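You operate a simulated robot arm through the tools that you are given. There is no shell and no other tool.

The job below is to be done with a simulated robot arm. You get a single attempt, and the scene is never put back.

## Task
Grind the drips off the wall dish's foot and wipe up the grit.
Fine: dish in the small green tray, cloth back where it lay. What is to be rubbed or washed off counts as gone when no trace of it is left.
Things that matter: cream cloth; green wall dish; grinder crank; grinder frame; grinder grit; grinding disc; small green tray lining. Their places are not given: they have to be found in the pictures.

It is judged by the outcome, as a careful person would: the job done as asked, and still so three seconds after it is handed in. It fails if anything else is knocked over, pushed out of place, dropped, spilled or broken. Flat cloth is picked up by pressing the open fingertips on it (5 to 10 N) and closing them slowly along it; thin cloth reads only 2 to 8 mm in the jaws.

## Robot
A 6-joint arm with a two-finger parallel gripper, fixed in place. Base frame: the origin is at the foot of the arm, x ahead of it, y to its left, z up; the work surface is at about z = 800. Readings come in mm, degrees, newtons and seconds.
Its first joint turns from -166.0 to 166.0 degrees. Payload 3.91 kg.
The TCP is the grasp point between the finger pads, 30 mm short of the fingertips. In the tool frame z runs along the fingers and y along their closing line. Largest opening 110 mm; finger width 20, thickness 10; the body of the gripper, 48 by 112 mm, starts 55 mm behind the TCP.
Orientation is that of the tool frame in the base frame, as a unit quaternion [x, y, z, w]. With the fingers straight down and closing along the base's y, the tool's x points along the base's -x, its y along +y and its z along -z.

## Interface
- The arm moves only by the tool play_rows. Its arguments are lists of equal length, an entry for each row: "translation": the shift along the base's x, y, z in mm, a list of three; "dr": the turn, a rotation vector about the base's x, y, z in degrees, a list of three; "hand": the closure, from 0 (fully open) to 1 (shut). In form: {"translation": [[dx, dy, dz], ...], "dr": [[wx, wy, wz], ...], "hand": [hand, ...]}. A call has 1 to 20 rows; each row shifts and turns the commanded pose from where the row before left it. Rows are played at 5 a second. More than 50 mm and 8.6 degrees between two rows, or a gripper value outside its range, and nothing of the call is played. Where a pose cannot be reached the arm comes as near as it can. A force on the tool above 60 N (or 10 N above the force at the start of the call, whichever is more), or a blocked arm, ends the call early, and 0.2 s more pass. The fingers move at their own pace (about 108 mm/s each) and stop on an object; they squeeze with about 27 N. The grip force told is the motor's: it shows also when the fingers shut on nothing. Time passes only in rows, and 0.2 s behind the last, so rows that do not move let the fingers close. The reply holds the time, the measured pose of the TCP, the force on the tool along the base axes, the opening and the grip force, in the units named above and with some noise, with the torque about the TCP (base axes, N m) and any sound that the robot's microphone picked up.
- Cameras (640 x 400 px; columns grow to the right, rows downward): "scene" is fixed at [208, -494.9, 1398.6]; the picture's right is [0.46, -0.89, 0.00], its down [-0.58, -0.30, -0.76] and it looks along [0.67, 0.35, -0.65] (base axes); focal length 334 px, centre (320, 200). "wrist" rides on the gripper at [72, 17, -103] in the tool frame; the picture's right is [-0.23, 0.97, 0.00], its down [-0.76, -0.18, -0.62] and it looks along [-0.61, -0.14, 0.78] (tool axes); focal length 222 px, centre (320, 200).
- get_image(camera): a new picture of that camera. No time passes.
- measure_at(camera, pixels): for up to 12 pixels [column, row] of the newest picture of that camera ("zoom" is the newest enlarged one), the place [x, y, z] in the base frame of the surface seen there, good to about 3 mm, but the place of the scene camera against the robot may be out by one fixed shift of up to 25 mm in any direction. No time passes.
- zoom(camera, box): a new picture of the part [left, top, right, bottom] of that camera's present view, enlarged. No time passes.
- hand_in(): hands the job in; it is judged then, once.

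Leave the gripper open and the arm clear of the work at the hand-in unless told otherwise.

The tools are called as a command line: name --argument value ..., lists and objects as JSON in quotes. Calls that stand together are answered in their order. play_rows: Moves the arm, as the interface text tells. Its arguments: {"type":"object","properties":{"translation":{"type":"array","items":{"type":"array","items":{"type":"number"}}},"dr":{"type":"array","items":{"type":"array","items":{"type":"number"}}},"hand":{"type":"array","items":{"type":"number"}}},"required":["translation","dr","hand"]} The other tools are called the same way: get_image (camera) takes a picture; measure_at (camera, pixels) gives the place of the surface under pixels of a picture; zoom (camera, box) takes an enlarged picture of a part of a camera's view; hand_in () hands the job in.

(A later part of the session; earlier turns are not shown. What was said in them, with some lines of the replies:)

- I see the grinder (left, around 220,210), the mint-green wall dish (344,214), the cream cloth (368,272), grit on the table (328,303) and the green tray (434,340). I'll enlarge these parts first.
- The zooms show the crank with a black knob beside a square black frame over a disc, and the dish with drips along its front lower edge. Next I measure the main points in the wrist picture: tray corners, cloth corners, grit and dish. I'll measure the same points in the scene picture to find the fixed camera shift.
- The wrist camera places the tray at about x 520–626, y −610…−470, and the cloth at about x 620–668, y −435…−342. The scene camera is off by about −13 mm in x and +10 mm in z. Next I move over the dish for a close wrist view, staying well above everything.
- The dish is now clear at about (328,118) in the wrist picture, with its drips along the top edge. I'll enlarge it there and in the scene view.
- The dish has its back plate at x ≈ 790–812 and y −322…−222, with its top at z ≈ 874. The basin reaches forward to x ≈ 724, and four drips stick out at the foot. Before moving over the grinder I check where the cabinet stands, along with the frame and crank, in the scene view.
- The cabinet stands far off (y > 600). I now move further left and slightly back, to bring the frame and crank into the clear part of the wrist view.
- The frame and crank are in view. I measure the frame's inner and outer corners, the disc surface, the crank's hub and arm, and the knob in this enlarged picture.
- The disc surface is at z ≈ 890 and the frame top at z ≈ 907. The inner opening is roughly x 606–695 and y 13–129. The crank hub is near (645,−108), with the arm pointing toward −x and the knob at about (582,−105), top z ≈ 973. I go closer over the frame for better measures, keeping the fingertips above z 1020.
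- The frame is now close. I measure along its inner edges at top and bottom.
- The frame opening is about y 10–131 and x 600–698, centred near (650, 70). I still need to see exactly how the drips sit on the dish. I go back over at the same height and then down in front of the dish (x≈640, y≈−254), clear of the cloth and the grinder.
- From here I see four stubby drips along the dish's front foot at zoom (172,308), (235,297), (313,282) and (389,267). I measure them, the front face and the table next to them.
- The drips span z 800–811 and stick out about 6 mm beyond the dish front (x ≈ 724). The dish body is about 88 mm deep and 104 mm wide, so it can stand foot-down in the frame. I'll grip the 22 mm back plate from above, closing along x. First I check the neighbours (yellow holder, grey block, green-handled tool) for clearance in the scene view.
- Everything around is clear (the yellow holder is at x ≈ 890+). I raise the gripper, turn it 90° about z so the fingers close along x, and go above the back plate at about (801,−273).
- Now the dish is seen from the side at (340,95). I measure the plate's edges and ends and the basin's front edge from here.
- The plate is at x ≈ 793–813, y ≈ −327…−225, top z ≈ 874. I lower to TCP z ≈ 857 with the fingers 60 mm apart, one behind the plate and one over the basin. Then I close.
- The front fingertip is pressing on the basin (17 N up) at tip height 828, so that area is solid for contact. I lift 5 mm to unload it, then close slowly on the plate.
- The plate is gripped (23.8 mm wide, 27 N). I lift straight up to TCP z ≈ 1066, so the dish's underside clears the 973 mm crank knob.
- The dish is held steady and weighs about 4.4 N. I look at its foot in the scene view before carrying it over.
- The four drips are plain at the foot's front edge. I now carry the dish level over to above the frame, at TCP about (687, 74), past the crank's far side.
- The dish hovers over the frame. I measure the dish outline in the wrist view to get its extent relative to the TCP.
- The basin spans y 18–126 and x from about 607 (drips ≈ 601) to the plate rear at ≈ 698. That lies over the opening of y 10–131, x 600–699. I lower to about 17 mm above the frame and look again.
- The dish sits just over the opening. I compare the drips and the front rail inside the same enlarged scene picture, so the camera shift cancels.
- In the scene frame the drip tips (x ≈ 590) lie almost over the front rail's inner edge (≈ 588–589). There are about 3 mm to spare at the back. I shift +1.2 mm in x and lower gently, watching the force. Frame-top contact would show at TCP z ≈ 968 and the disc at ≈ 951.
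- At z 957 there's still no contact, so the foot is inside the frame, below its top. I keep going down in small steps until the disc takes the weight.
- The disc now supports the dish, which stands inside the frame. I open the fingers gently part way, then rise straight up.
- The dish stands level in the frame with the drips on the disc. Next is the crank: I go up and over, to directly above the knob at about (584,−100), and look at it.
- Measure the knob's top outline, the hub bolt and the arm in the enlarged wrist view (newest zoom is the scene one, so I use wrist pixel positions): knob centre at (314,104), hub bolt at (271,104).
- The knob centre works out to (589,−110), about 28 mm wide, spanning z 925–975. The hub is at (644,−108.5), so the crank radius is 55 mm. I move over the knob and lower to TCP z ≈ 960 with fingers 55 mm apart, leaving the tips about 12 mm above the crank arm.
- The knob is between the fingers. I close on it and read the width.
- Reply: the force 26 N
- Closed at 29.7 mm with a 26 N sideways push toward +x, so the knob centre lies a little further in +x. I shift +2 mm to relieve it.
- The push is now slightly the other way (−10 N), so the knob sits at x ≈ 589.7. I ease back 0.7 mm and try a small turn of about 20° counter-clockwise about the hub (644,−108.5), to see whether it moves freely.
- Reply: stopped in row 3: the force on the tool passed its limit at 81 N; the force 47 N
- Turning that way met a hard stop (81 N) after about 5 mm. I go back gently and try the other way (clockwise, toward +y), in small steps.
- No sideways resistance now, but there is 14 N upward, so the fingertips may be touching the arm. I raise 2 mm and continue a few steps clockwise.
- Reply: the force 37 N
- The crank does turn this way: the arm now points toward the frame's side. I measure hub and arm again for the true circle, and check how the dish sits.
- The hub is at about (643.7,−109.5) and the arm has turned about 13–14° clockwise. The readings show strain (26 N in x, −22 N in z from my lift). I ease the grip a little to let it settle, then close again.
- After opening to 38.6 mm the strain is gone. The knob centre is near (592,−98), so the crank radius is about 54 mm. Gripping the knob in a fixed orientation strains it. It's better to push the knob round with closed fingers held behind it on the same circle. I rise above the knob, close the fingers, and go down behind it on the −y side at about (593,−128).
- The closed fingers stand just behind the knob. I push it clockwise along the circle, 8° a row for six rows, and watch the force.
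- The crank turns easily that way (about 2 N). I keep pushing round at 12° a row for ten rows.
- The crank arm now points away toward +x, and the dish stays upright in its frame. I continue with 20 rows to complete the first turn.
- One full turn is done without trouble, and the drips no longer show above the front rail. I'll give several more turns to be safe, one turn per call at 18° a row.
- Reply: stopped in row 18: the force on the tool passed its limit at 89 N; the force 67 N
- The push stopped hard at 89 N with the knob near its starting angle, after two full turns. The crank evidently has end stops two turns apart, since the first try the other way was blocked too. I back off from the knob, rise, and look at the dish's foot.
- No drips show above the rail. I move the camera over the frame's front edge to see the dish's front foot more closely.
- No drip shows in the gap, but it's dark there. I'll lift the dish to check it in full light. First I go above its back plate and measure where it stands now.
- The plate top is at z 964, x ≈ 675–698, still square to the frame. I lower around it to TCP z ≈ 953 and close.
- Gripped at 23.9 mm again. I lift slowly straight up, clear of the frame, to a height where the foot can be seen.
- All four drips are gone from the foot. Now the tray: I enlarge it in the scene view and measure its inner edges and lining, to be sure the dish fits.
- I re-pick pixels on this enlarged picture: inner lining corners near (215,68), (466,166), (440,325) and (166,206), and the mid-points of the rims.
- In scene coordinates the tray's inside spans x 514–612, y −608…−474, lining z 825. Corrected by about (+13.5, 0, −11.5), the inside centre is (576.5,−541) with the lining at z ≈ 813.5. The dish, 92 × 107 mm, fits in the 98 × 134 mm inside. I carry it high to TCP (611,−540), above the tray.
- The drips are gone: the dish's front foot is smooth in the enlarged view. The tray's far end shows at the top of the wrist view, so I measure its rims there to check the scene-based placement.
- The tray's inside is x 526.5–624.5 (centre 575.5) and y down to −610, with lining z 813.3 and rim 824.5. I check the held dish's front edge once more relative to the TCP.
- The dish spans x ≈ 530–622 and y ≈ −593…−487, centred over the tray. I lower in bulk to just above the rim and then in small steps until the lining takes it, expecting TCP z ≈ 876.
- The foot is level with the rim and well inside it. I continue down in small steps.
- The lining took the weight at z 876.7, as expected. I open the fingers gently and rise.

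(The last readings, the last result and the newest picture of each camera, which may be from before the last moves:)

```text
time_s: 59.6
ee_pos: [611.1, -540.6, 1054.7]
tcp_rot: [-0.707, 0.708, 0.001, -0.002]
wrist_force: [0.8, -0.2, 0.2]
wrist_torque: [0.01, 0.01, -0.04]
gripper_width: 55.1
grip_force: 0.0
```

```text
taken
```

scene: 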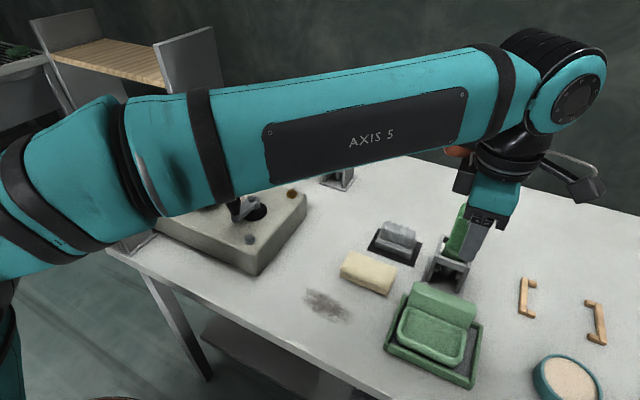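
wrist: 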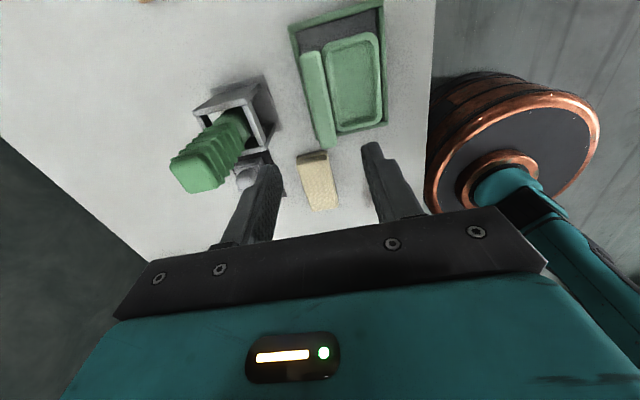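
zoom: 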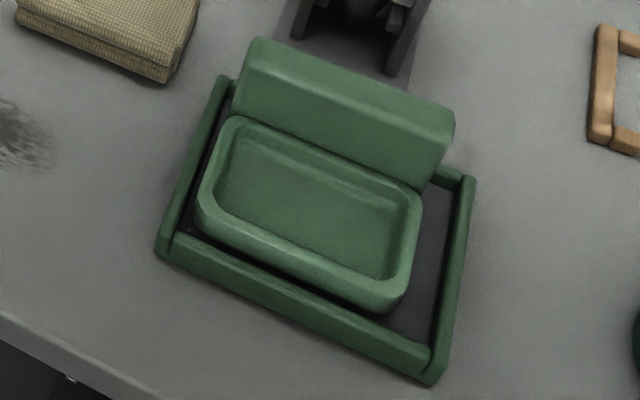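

The dish lies inside the tray. Next is the cloth: I move above it at about (644,−389) for a close look.

play_rows --translation '[[8, 38, 0], [8, 38, 0], [8, 38, -15], [9, 38, -30], [0, 0, 0]]' --dr '[[0, 0, 0], [0, 0, 0], [0, 0, 0], [0, 0, 0], [0, 0, 0]]' --hand '[0.4, 0.3, 0.3, 0.3, 0.3]'

get_image --camera "wrist"

zoom --camera "wrist" --box '[240, 40, 420, 180]'

zoom --camera "scene" --box '[290, 235, 410, 335]'

```text
time_s: 60.8
ee_pos: [644.0, -387.0, 1011.8]
tcp_rot: [-0.706, 0.708, 0.001, -0.002]
wrist_force: [-0.3, 0.8, 0.1]
wrist_torque: [0.0, 0.02, 0.0]
gripper_width: 77.2
grip_force: 0.1
```

```text
taken
```

wrist: 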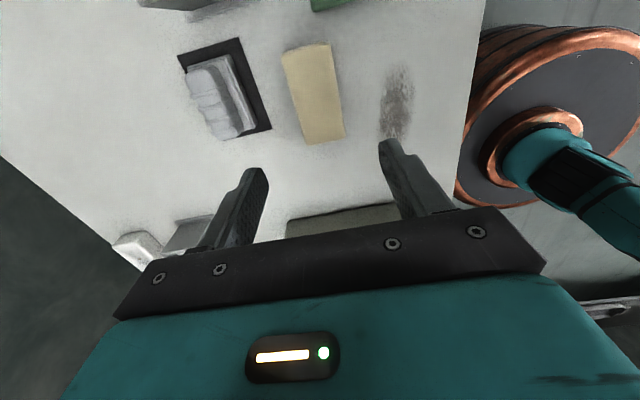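

```text
2.86 times, centred on (330, 110) of wrist
```

zoom: 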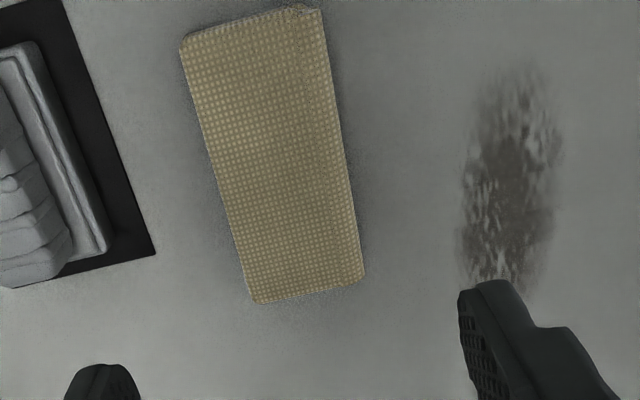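

```text
4.00 times, centred on (350, 285) of scene
```

zoom: 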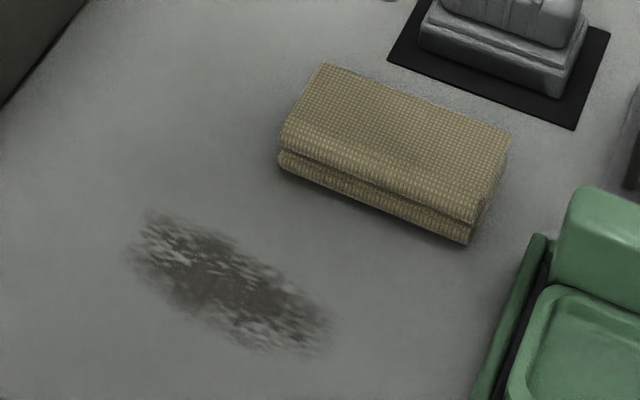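

The cloth is a thick folded pad. I measure its outline and the grit's extent in the wrist picture.

measure_at --camera "wrist" --pixels '[[284, 57], [328, 46], [343, 136], [309, 143], [297, 100], [335, 90], [315, 95], [325, 95], [305, 140], [306, 50], [342, 120], [290, 80]]'

measure_at --camera "wrist" --pixels '[[400, 64], [380, 100], [412, 100], [384, 130], [400, 138], [397, 100], [390, 70], [410, 75], [378, 120], [412, 125], [395, 60], [402, 145]]'

measure_at --camera "zoom" --pixels '[[150, 212], [130, 265], [325, 310], [250, 350], [335, 345], [230, 285], [160, 290], [255, 255], [310, 350], [190, 320], [140, 225], [350, 330]]'

```text
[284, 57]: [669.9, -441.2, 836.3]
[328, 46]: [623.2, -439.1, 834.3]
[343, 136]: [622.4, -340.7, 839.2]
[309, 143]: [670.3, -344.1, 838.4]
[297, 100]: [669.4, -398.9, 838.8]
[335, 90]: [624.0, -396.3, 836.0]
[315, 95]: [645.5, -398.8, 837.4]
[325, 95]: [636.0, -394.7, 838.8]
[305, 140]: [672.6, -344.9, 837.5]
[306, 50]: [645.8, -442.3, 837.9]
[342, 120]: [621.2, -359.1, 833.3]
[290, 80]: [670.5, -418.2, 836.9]
```

```text
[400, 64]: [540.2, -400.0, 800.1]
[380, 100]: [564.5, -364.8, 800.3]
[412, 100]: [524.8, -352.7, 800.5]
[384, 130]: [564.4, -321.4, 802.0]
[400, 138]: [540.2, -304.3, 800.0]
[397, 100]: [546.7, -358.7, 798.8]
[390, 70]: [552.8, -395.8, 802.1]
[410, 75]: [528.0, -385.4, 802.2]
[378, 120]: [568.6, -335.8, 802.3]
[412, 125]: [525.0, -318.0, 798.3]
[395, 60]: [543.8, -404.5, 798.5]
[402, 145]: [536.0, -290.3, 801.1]
```

```text
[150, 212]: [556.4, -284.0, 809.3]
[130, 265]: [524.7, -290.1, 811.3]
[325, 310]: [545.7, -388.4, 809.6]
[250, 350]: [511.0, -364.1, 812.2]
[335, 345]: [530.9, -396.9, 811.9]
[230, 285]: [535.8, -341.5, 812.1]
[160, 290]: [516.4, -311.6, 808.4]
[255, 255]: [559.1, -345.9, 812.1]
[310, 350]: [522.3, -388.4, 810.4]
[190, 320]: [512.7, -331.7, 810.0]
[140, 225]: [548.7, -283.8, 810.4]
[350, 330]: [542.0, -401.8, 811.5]
```

The cloth is x 622–671, y −441…−342, top z 838, so its centre is (646.5,−391.5). The grit spans about x 520–572, y −405…−280. I lower over the cloth, fingers astride in x with tips at z ≈ 813, and then close slowly.

play_rows --translation '[[2.5, -4.5, -40], [0, 0, -40], [0, 0, -40], [0, 0, -30], [0, 0, -12], [0, 0, -7], [0, 0, 0]]' --dr '[[0, 0, 0], [0, 0, 0], [0, 0, 0], [0, 0, 0], [0, 0, 0], [0, 0, 0], [0, 0, 0]]' --hand '[0.3, 0.3, 0.3, 0.3, 0.3, 0.3, 0.3]'

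get_image --camera "wrist"

zoom --camera "scene" --box '[290, 195, 430, 315]'

```text
time_s: 62.4
ee_pos: [646.5, -392.5, 841.8]
tcp_rot: [-0.706, 0.708, 0.001, -0.001]
wrist_force: [0.6, 0.7, -0.7]
wrist_torque: [-0.02, 0.0, 0.01]
gripper_width: 77.0
grip_force: 0.1
```

```text
taken
```

wrist: 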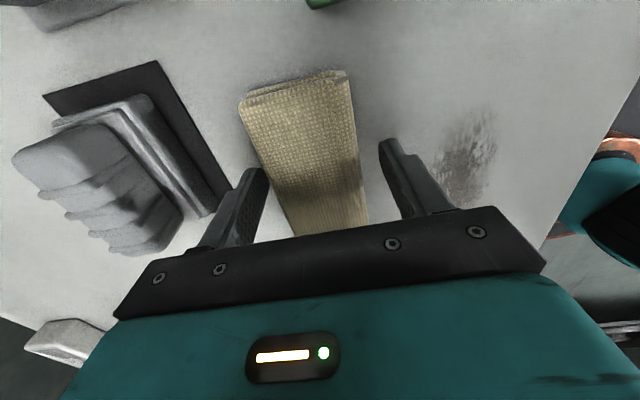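

```text
3.33 times, centred on (360, 255) of scene
```

zoom: 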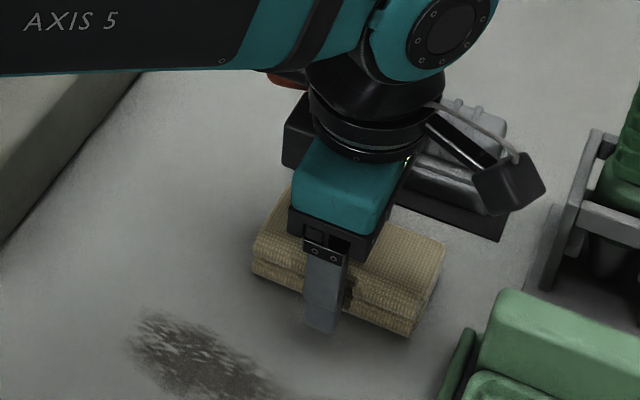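

The fingers stand astride the cloth without touching anything. I close slowly.

play_rows --translation '[[0, 0, 0], [0, 0, 0], [0, 0, 0], [0, 0, 0], [0, 0, 0], [0, 0, 0], [0, 0, 0]]' --dr '[[0, 0, 0], [0, 0, 0], [0, 0, 0], [0, 0, 0], [0, 0, 0], [0, 0, 0], [0, 0, 0]]' --hand '[0.4, 0.5, 0.55, 0.6, 0.65, 0.8, 1]'

get_image --camera "wrist"

zoom --camera "scene" --box '[290, 195, 430, 315]'

```text
time_s: 64.0
ee_pos: [645.8, -392.8, 842.4]
tcp_rot: [-0.706, 0.708, 0.0, -0.001]
wrist_force: [-0.5, -0.7, -0.3]
wrist_torque: [0.01, -0.02, 0.04]
gripper_width: 54.3
grip_force: 27.2
```

```text
taken
```

wrist: 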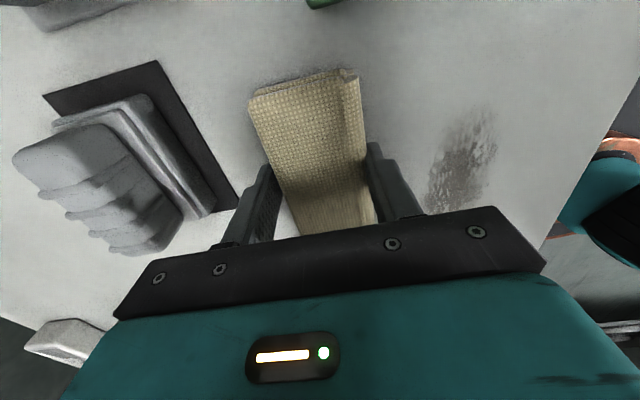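

```text
3.33 times, centred on (360, 255) of scene
```

zoom: 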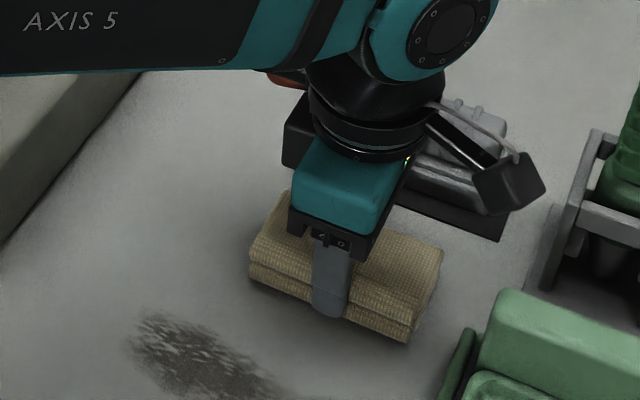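

The cloth is held as a 54 mm block, drawn about 3–4 mm toward −x as it centred between the fingers. I'll allow for that when putting it back. I lift it 20 mm and carry it over one end of the grit.

play_rows --translation '[[0, 0, 8], [0, 0, 14], [-20, 16, 0], [-28, 26, 0], [-28, 26, 0], [-20, 20, 0], [-4, 4, -8], [0, 0, -6], [0, 0, -3], [0, 0, 0]]' --dr '[[0, 0, 0], [0, 0, 0], [0, 0, 0], [0, 0, 0], [0, 0, 0], [0, 0, 0], [0, 0, 0], [0, 0, 0], [0, 0, 0], [0, 0, 0]]' --hand '[1, 1, 1, 1, 1, 1, 1, 1, 1, 1]'

get_image --camera "scene"

get_image --camera "wrist"

```text
time_s: 66.2
ee_pos: [544.1, -300.1, 847.9]
tcp_rot: [-0.706, 0.708, 0.0, 0.0]
wrist_force: [0.1, 0.0, -0.5]
wrist_torque: [0.01, 0.02, 0.01]
gripper_width: 54.3
grip_force: 27.0
```

```text
taken
```

scene: 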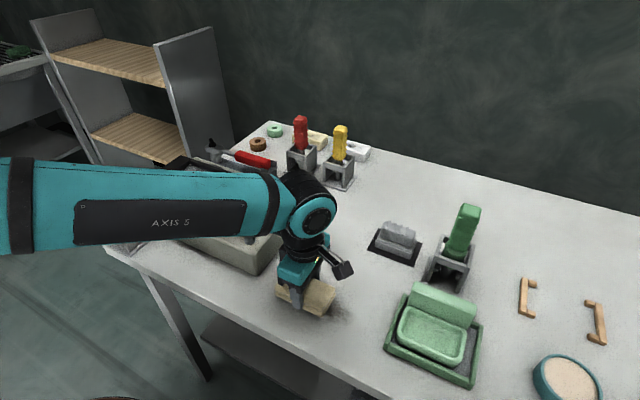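

```text
taken
```

wrist: 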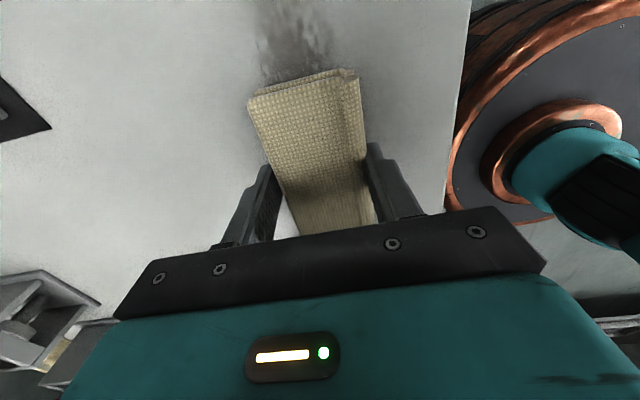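

The cloth hovers about 5 mm above the grit's near end. I lower it in small steps until it presses lightly.

play_rows --translation '[[0, 0, -2], [0, 0, -1.5], [0, 0, -1.5], [0, 0, -1], [0, 0, 0]]' --dr '[[0, 0, 0], [0, 0, 0], [0, 0, 0], [0, 0, 0], [0, 0, 0]]' --hand '[1, 1, 1, 1, 1]'

```text
time_s: 67.4
ee_pos: [546.2, -299.8, 842.2]
tcp_rot: [-0.707, 0.708, 0.0, -0.002]
wrist_force: [-0.1, 0.1, 18.0]
wrist_torque: [0.22, 0.08, 0.0]
gripper_width: 54.5
grip_force: 27.1
```

It presses with 18 N. I ease 0.5 mm to about 10 N and stroke along the grit to y ≈ −385, then look.

play_rows --translation '[[0, 0, 0.5], [0, -12, 0], [0, -12, 0], [0, -12, 0], [0, -12, 0], [0, -12, 0], [0, -12, 0], [0, -12, 0], [0, 0, 0]]' --dr '[[0, 0, 0], [0, 0, 0], [0, 0, 0], [0, 0, 0], [0, 0, 0], [0, 0, 0], [0, 0, 0], [0, 0, 0], [0, 0, 0]]' --hand '[1, 1, 1, 1, 1, 1, 1, 1, 1]'

get_image --camera "scene"

zoom --camera "scene" --box '[260, 240, 400, 350]'

```text
time_s: 69.4
ee_pos: [544.4, -384.6, 843.1]
tcp_rot: [-0.707, 0.708, -0.001, -0.001]
wrist_force: [0.7, 3.6, 11.0]
wrist_torque: [0.04, -0.09, 0.06]
gripper_width: 54.9
grip_force: 27.0
```

```text
taken
```

scene: 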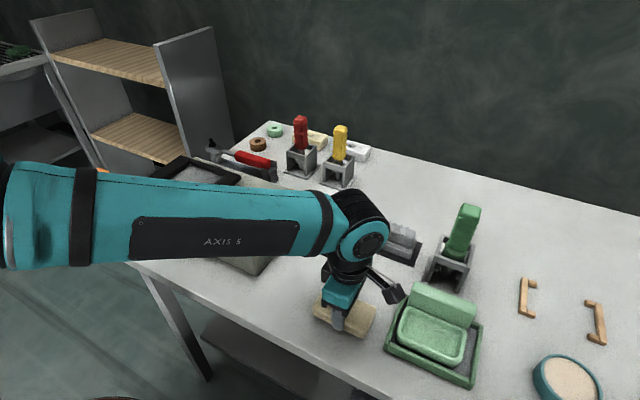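

```text
3.64 times, centred on (330, 295) of scene
```

zoom: 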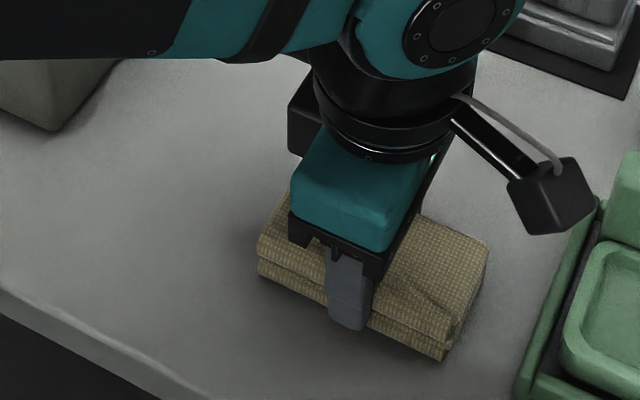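

The wiped part looks clean. I go back and forth over the whole patch, with x shifted +8 then −10 mm, keeping about 10 N.

play_rows --translation '[[8, 0, 0], [0, 12, 0], [0, 12, 0], [0, 12, 0], [0, 12, 0], [0, 12, 0], [0, 12, 0], [0, 12, 0], [0, 12, 0], [-9, 2, 0], [-9, 0, 0], [0, -12, 0], [0, -12, 0], [0, -12, 0], [0, -12, 0], [0, -12, 0], [0, -12, 0], [0, -12, 0], [0, -12, 0], [0, -6, 0]]' --dr '[[0, 0, 0], [0, 0, 0], [0, 0, 0], [0, 0, 0], [0, 0, 0], [0, 0, 0], [0, 0, 0], [0, 0, 0], [0, 0, 0], [0, 0, 0], [0, 0, 0], [0, 0, 0], [0, 0, 0], [0, 0, 0], [0, 0, 0], [0, 0, 0], [0, 0, 0], [0, 0, 0], [0, 0, 0], [0, 0, 0]]' --hand '[1, 1, 1, 1, 1, 1, 1, 1, 1, 1, 1, 1, 1, 1, 1, 1, 1, 1, 1, 1]'

zoom --camera "scene" --box '[260, 240, 400, 350]'

get_image --camera "wrist"

```text
time_s: 73.6
ee_pos: [536.5, -389.4, 841.7]
tcp_rot: [-0.707, 0.708, 0.0, -0.002]
wrist_force: [0.2, 0.4, 2.4]
wrist_torque: [0.09, -0.05, -0.01]
gripper_width: 54.7
grip_force: 26.6
```

```text
3.64 times, centred on (330, 295) of scene
```

zoom: 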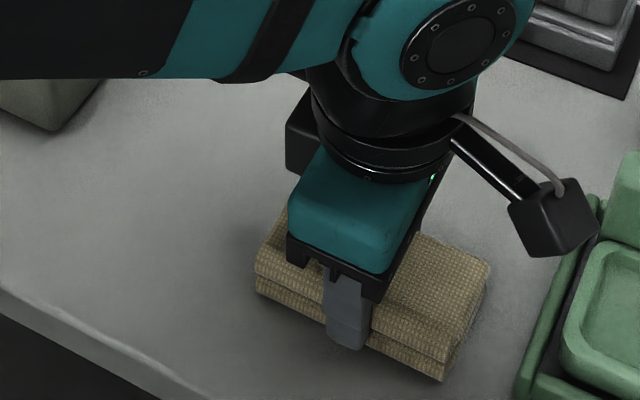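

```text
taken
```

wrist: 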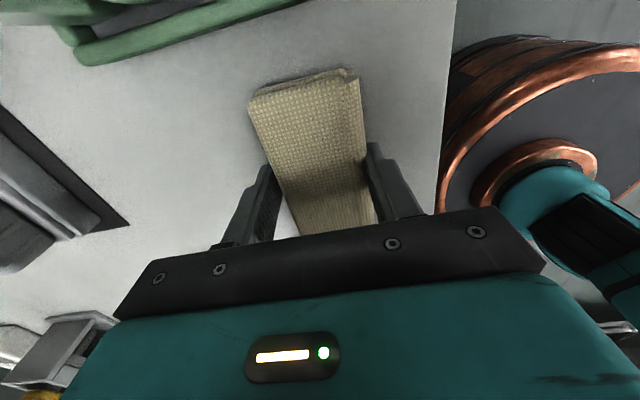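

The pressing force has fallen to 2.4 N. I press 0.7 mm lower and make one more pass up and down the middle.

play_rows --translation '[[4, 0, -0.7], [6, 0, 0], [0, 12, 0], [0, 12, 0], [0, 12, 0], [0, 12, 0], [0, 12, 0], [0, 12, 0], [0, 12, 0], [0, 12, 0], [0, 6, 0], [0, -12, 0], [0, -12, 0], [0, -12, 0], [0, -12, 0], [0, -12, 0], [0, -12, 0], [0, -12, 0], [0, -12, 0]]' --dr '[[0, 0, 0], [0, 0, 0], [0, 0, 0], [0, 0, 0], [0, 0, 0], [0, 0, 0], [0, 0, 0], [0, 0, 0], [0, 0, 0], [0, 0, 0], [0, 0, 0], [0, 0, 0], [0, 0, 0], [0, 0, 0], [0, 0, 0], [0, 0, 0], [0, 0, 0], [0, 0, 0], [0, 0, 0]]' --hand '[1, 1, 1, 1, 1, 1, 1, 1, 1, 1, 1, 1, 1, 1, 1, 1, 1, 1, 1]'

```text
time_s: 77.6
ee_pos: [545.3, -382.2, 841.7]
tcp_rot: [-0.706, 0.709, -0.001, -0.001]
wrist_force: [-0.9, 6.7, 16.6]
wrist_torque: [0.13, -0.01, -0.13]
gripper_width: 54.3
grip_force: 26.8
```

Pressing is now 16.6 N. I lift the cloth 25 mm and move it aside toward its place, so that the wiped area can be seen.

play_rows --translation '[[0, 0, 8], [0, 0, 17], [26, -2, 0], [30, -3, 0], [30, -3, 0], [17, -2, 0], [0, 0, 0]]' --dr '[[0, 0, 0], [0, 0, 0], [0, 0, 0], [0, 0, 0], [0, 0, 0], [0, 0, 0], [0, 0, 0]]' --hand '[1, 1, 1, 1, 1, 1, 1]'

get_image --camera "scene"

zoom --camera "scene" --box '[260, 250, 400, 350]'

get_image --camera "wrist"

```text
time_s: 79.2
ee_pos: [649.1, -392.7, 865.9]
tcp_rot: [-0.707, 0.707, 0.0, -0.002]
wrist_force: [0.0, -0.5, -1.5]
wrist_torque: [0.01, 0.01, 0.03]
gripper_width: 54.6
grip_force: 26.4
```

```text
taken
```

scene: 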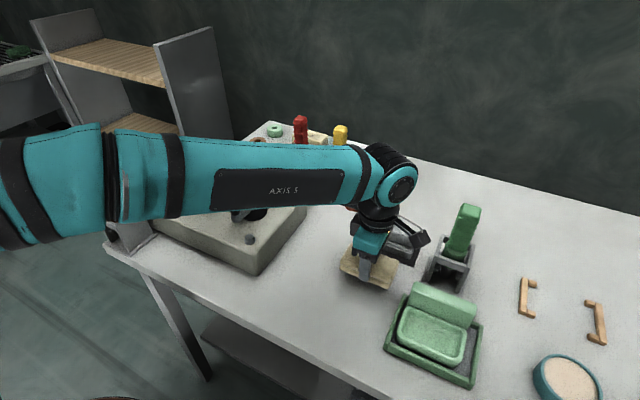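

```text
4.00 times, centred on (330, 300) of scene
```

zoom: 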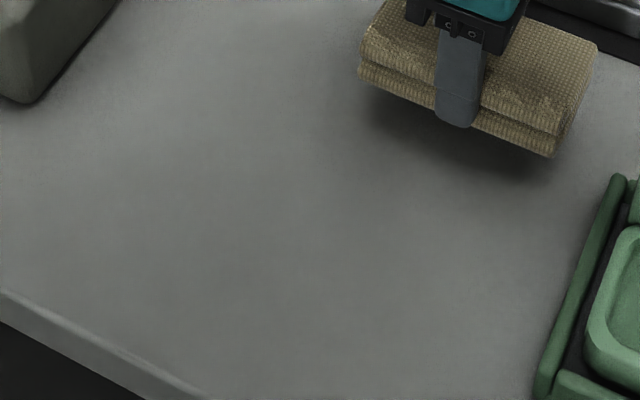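

```text
taken
```

wrist: 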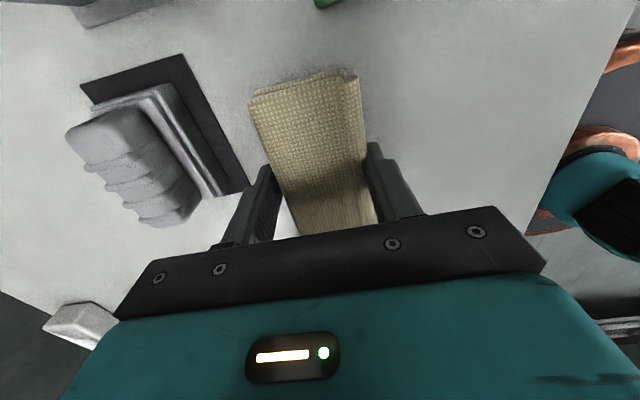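

The table where the grit lay looks clean in the scene view. I check the same spot in an enlarged wrist view before putting the cloth down, and measure the cloth as held to set it back exactly.

zoom --camera "wrist" --box '[370, 0, 620, 170]'

measure_at --camera "wrist" --pixels '[[252, 103], [345, 78], [358, 80], [365, 150], [372, 210], [270, 150], [280, 175], [300, 90], [310, 150], [470, 110], [500, 60], [440, 150]]'

```text
2.35 times, centred on (495, 85) of wrist
```

zoom: 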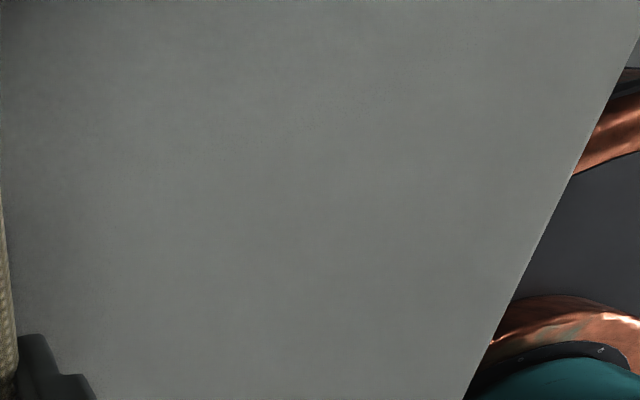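

```text
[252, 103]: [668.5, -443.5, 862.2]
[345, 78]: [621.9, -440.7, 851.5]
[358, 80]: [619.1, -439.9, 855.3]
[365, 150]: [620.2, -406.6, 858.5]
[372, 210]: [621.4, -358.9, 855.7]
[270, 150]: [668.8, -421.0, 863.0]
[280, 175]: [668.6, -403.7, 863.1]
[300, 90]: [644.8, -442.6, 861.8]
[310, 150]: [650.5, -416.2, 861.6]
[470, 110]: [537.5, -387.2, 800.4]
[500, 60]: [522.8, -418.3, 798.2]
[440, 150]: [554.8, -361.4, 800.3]
```

The spot is clean. As held, the cloth sits about 2 mm toward −x and 1 mm toward −y of its first place, so I correct that and lower it gently to the table.

play_rows --translation '[[1.8, 1, 0], [0, 0, -12], [0, 0, -6], [0, 0, -3], [0, 0, -2], [0, 0, -1], [0, 0, 0]]' --dr '[[0, 0, 0], [0, 0, 0], [0, 0, 0], [0, 0, 0], [0, 0, 0], [0, 0, 0], [0, 0, 0]]' --hand '[1, 1, 1, 1, 1, 1, 1]'

```text
time_s: 80.8
ee_pos: [649.6, -392.0, 842.0]
tcp_rot: [-0.706, 0.708, 0.001, -0.001]
wrist_force: [0.8, -0.5, -0.3]
wrist_torque: [-0.02, 0.03, 0.03]
gripper_width: 54.4
grip_force: 26.8
```

play_rows --translation '[[0.8, 0, -0.6], [0, 0, -0.6], [0, 0, -0.4], [0, 0, 0]]' --dr '[[0, 0, 0], [0, 0, 0], [0, 0, 0], [0, 0, 0]]' --hand '[1, 1, 1, 1]'

```text
time_s: 81.8
ee_pos: [651.5, -392.0, 842.1]
tcp_rot: [-0.707, 0.708, 0.0, -0.001]
wrist_force: [-0.7, 0.3, 12.6]
wrist_torque: [0.05, 0.04, -0.01]
gripper_width: 54.5
grip_force: 26.9
```

The cloth is down (12.6 N up). I ease 0.5 mm, open the fingers slowly and rise straight up.

play_rows --translation '[[0, 0, 0.5], [0, 0, 0], [0, 0, 0], [0, 0, 0], [0, 0, 20], [0, 0, 40], [0, 0, 40], [0, 0, 40], [0, 0, 40]]' --dr '[[0, 0, 0], [0, 0, 0], [0, 0, 0], [0, 0, 0], [0, 0, 0], [0, 0, 0], [0, 0, 0], [0, 0, 0], [0, 0, 0]]' --hand '[0.5, 0.45, 0.35, 0.3, 0.3, 0.3, 0.3, 0.3, 0.3]'

get_image --camera "scene"

get_image --camera "wrist"

zoom --camera "scene" --box '[290, 235, 410, 335]'

```text
time_s: 83.8
ee_pos: [650.5, -391.2, 1019.2]
tcp_rot: [-0.706, 0.708, 0.0, -0.002]
wrist_force: [0.5, -0.3, -0.7]
wrist_torque: [0.0, -0.02, 0.02]
gripper_width: 76.9
grip_force: 0.0
```

```text
taken
```

scene: 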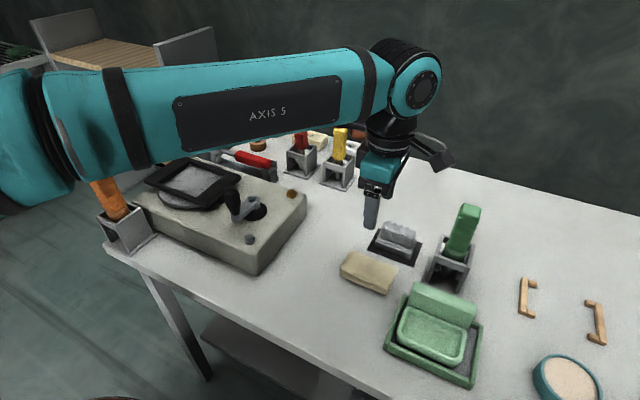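

```text
taken
```

wrist: 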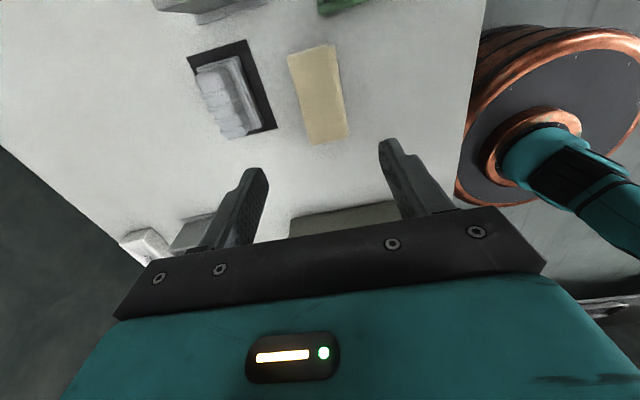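

```text
4.00 times, centred on (350, 285) of scene
```

zoom: 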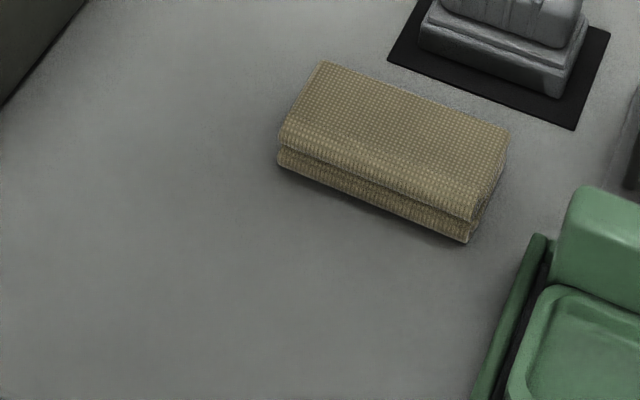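

The cloth is back in the very same pixels as before (e.g. corners at zoom (320,63) and (470,240)), and the table is clean. I check the grinder and the dish once more for any remaining grit or drips.

zoom --camera "scene" --box '[100, 130, 320, 280]'

zoom --camera "scene" --box '[380, 270, 490, 390]'

```text
2.67 times, centred on (210, 205) of scene
```

zoom: 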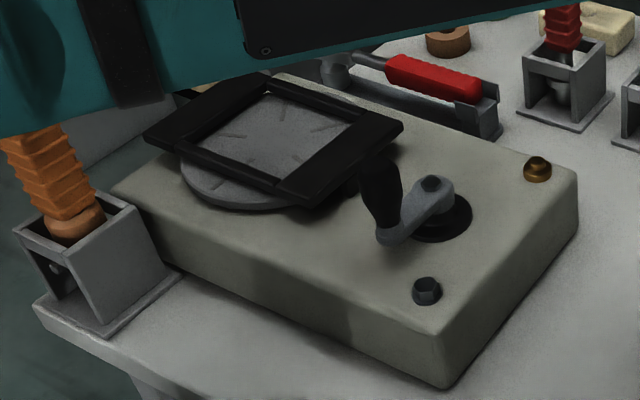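

```text
3.33 times, centred on (435, 330) of scene
```

zoom: 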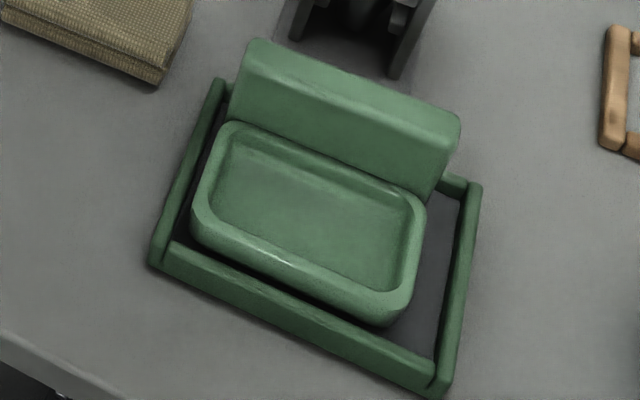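

The grinder and frame are as before, with no grit there, and the dish is clean in its tray. I raise the arm clear with the gripper open and take a last look at the wiped spot from above.

play_rows --translation '[[0, 0, 40], [-20, 0, 35], [-25, 0, 30], [-25, 0, 30], [-25, -5, 20], [0, 0, 0]]' --dr '[[0, 0, 0], [0, 0, 0], [0, 0, 0], [0, 0, 0], [0, 0, 0], [0, 0, 0]]' --hand '[0.2, 0, 0, 0, 0, 0]'

get_image --camera "wrist"

get_image --camera "scene"

zoom --camera "wrist" --box '[240, 20, 440, 170]'

```text
time_s: 85.2
ee_pos: [556.1, -397.2, 1175.4]
tcp_rot: [-0.706, 0.708, 0.0, -0.001]
wrist_force: [-0.2, 0.0, -0.5]
wrist_torque: [-0.01, -0.02, -0.01]
gripper_width: 110.0
grip_force: 0.0
```

```text
taken
```

wrist: 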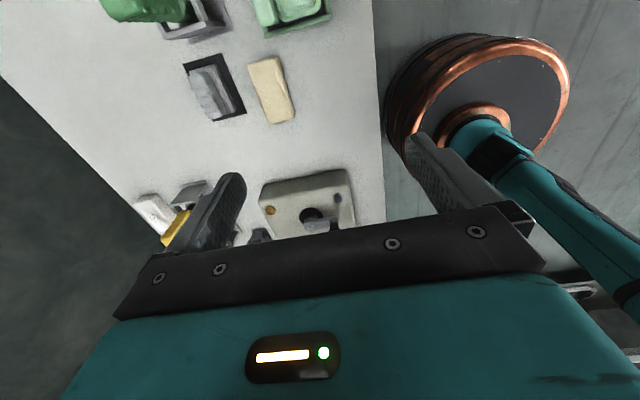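

```text
taken
```

scene: 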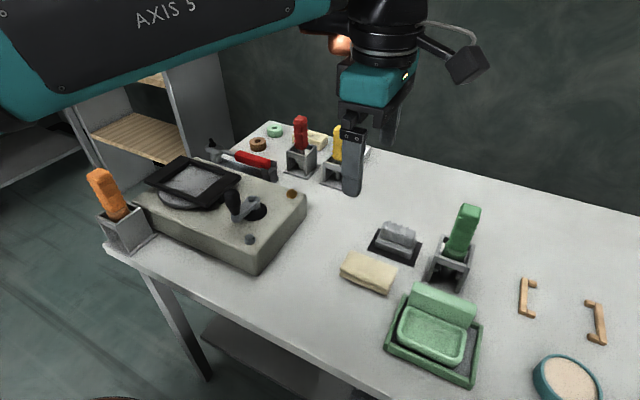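

```text
2.67 times, centred on (340, 95) of wrist
```

zoom: 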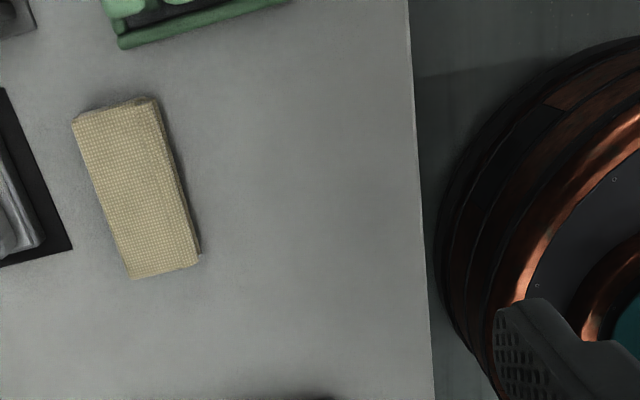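

Both views show a clean table with no trace of grit, the cloth in its place, the dish without drips in the small green tray, and the grinder undisturbed. The gripper is open and the arm is well clear, so I hand in.

hand_in

```text
The job is handed in.
```

The job is handed in: the dish is in the small green tray with its drips ground off, and the grit is wiped up.

- **Drips:** I stood the dish foot-down in the grinder frame and turned the crank two full turns clockwise. All four drips were gone from the front foot when I lifted it out. I never saw the underside directly.
- **Grit:** After several strokes with the cream cloth, no trace of grit showed on the table in either camera view.
- **Cloth:** It is back where it lay, matching its first position to within a millimetre or two in the pictures.
- **Everything else:** Nothing was knocked over or moved. The frame is in place and the crank is near its starting angle. At the hand-in the gripper was open and the arm clear of the table.
- **Crank stops:** The arm hit its force limit twice while cranking, at 81 N and 89 N, when the crank met its end stops. I backed off both times, and neither left any visible change.
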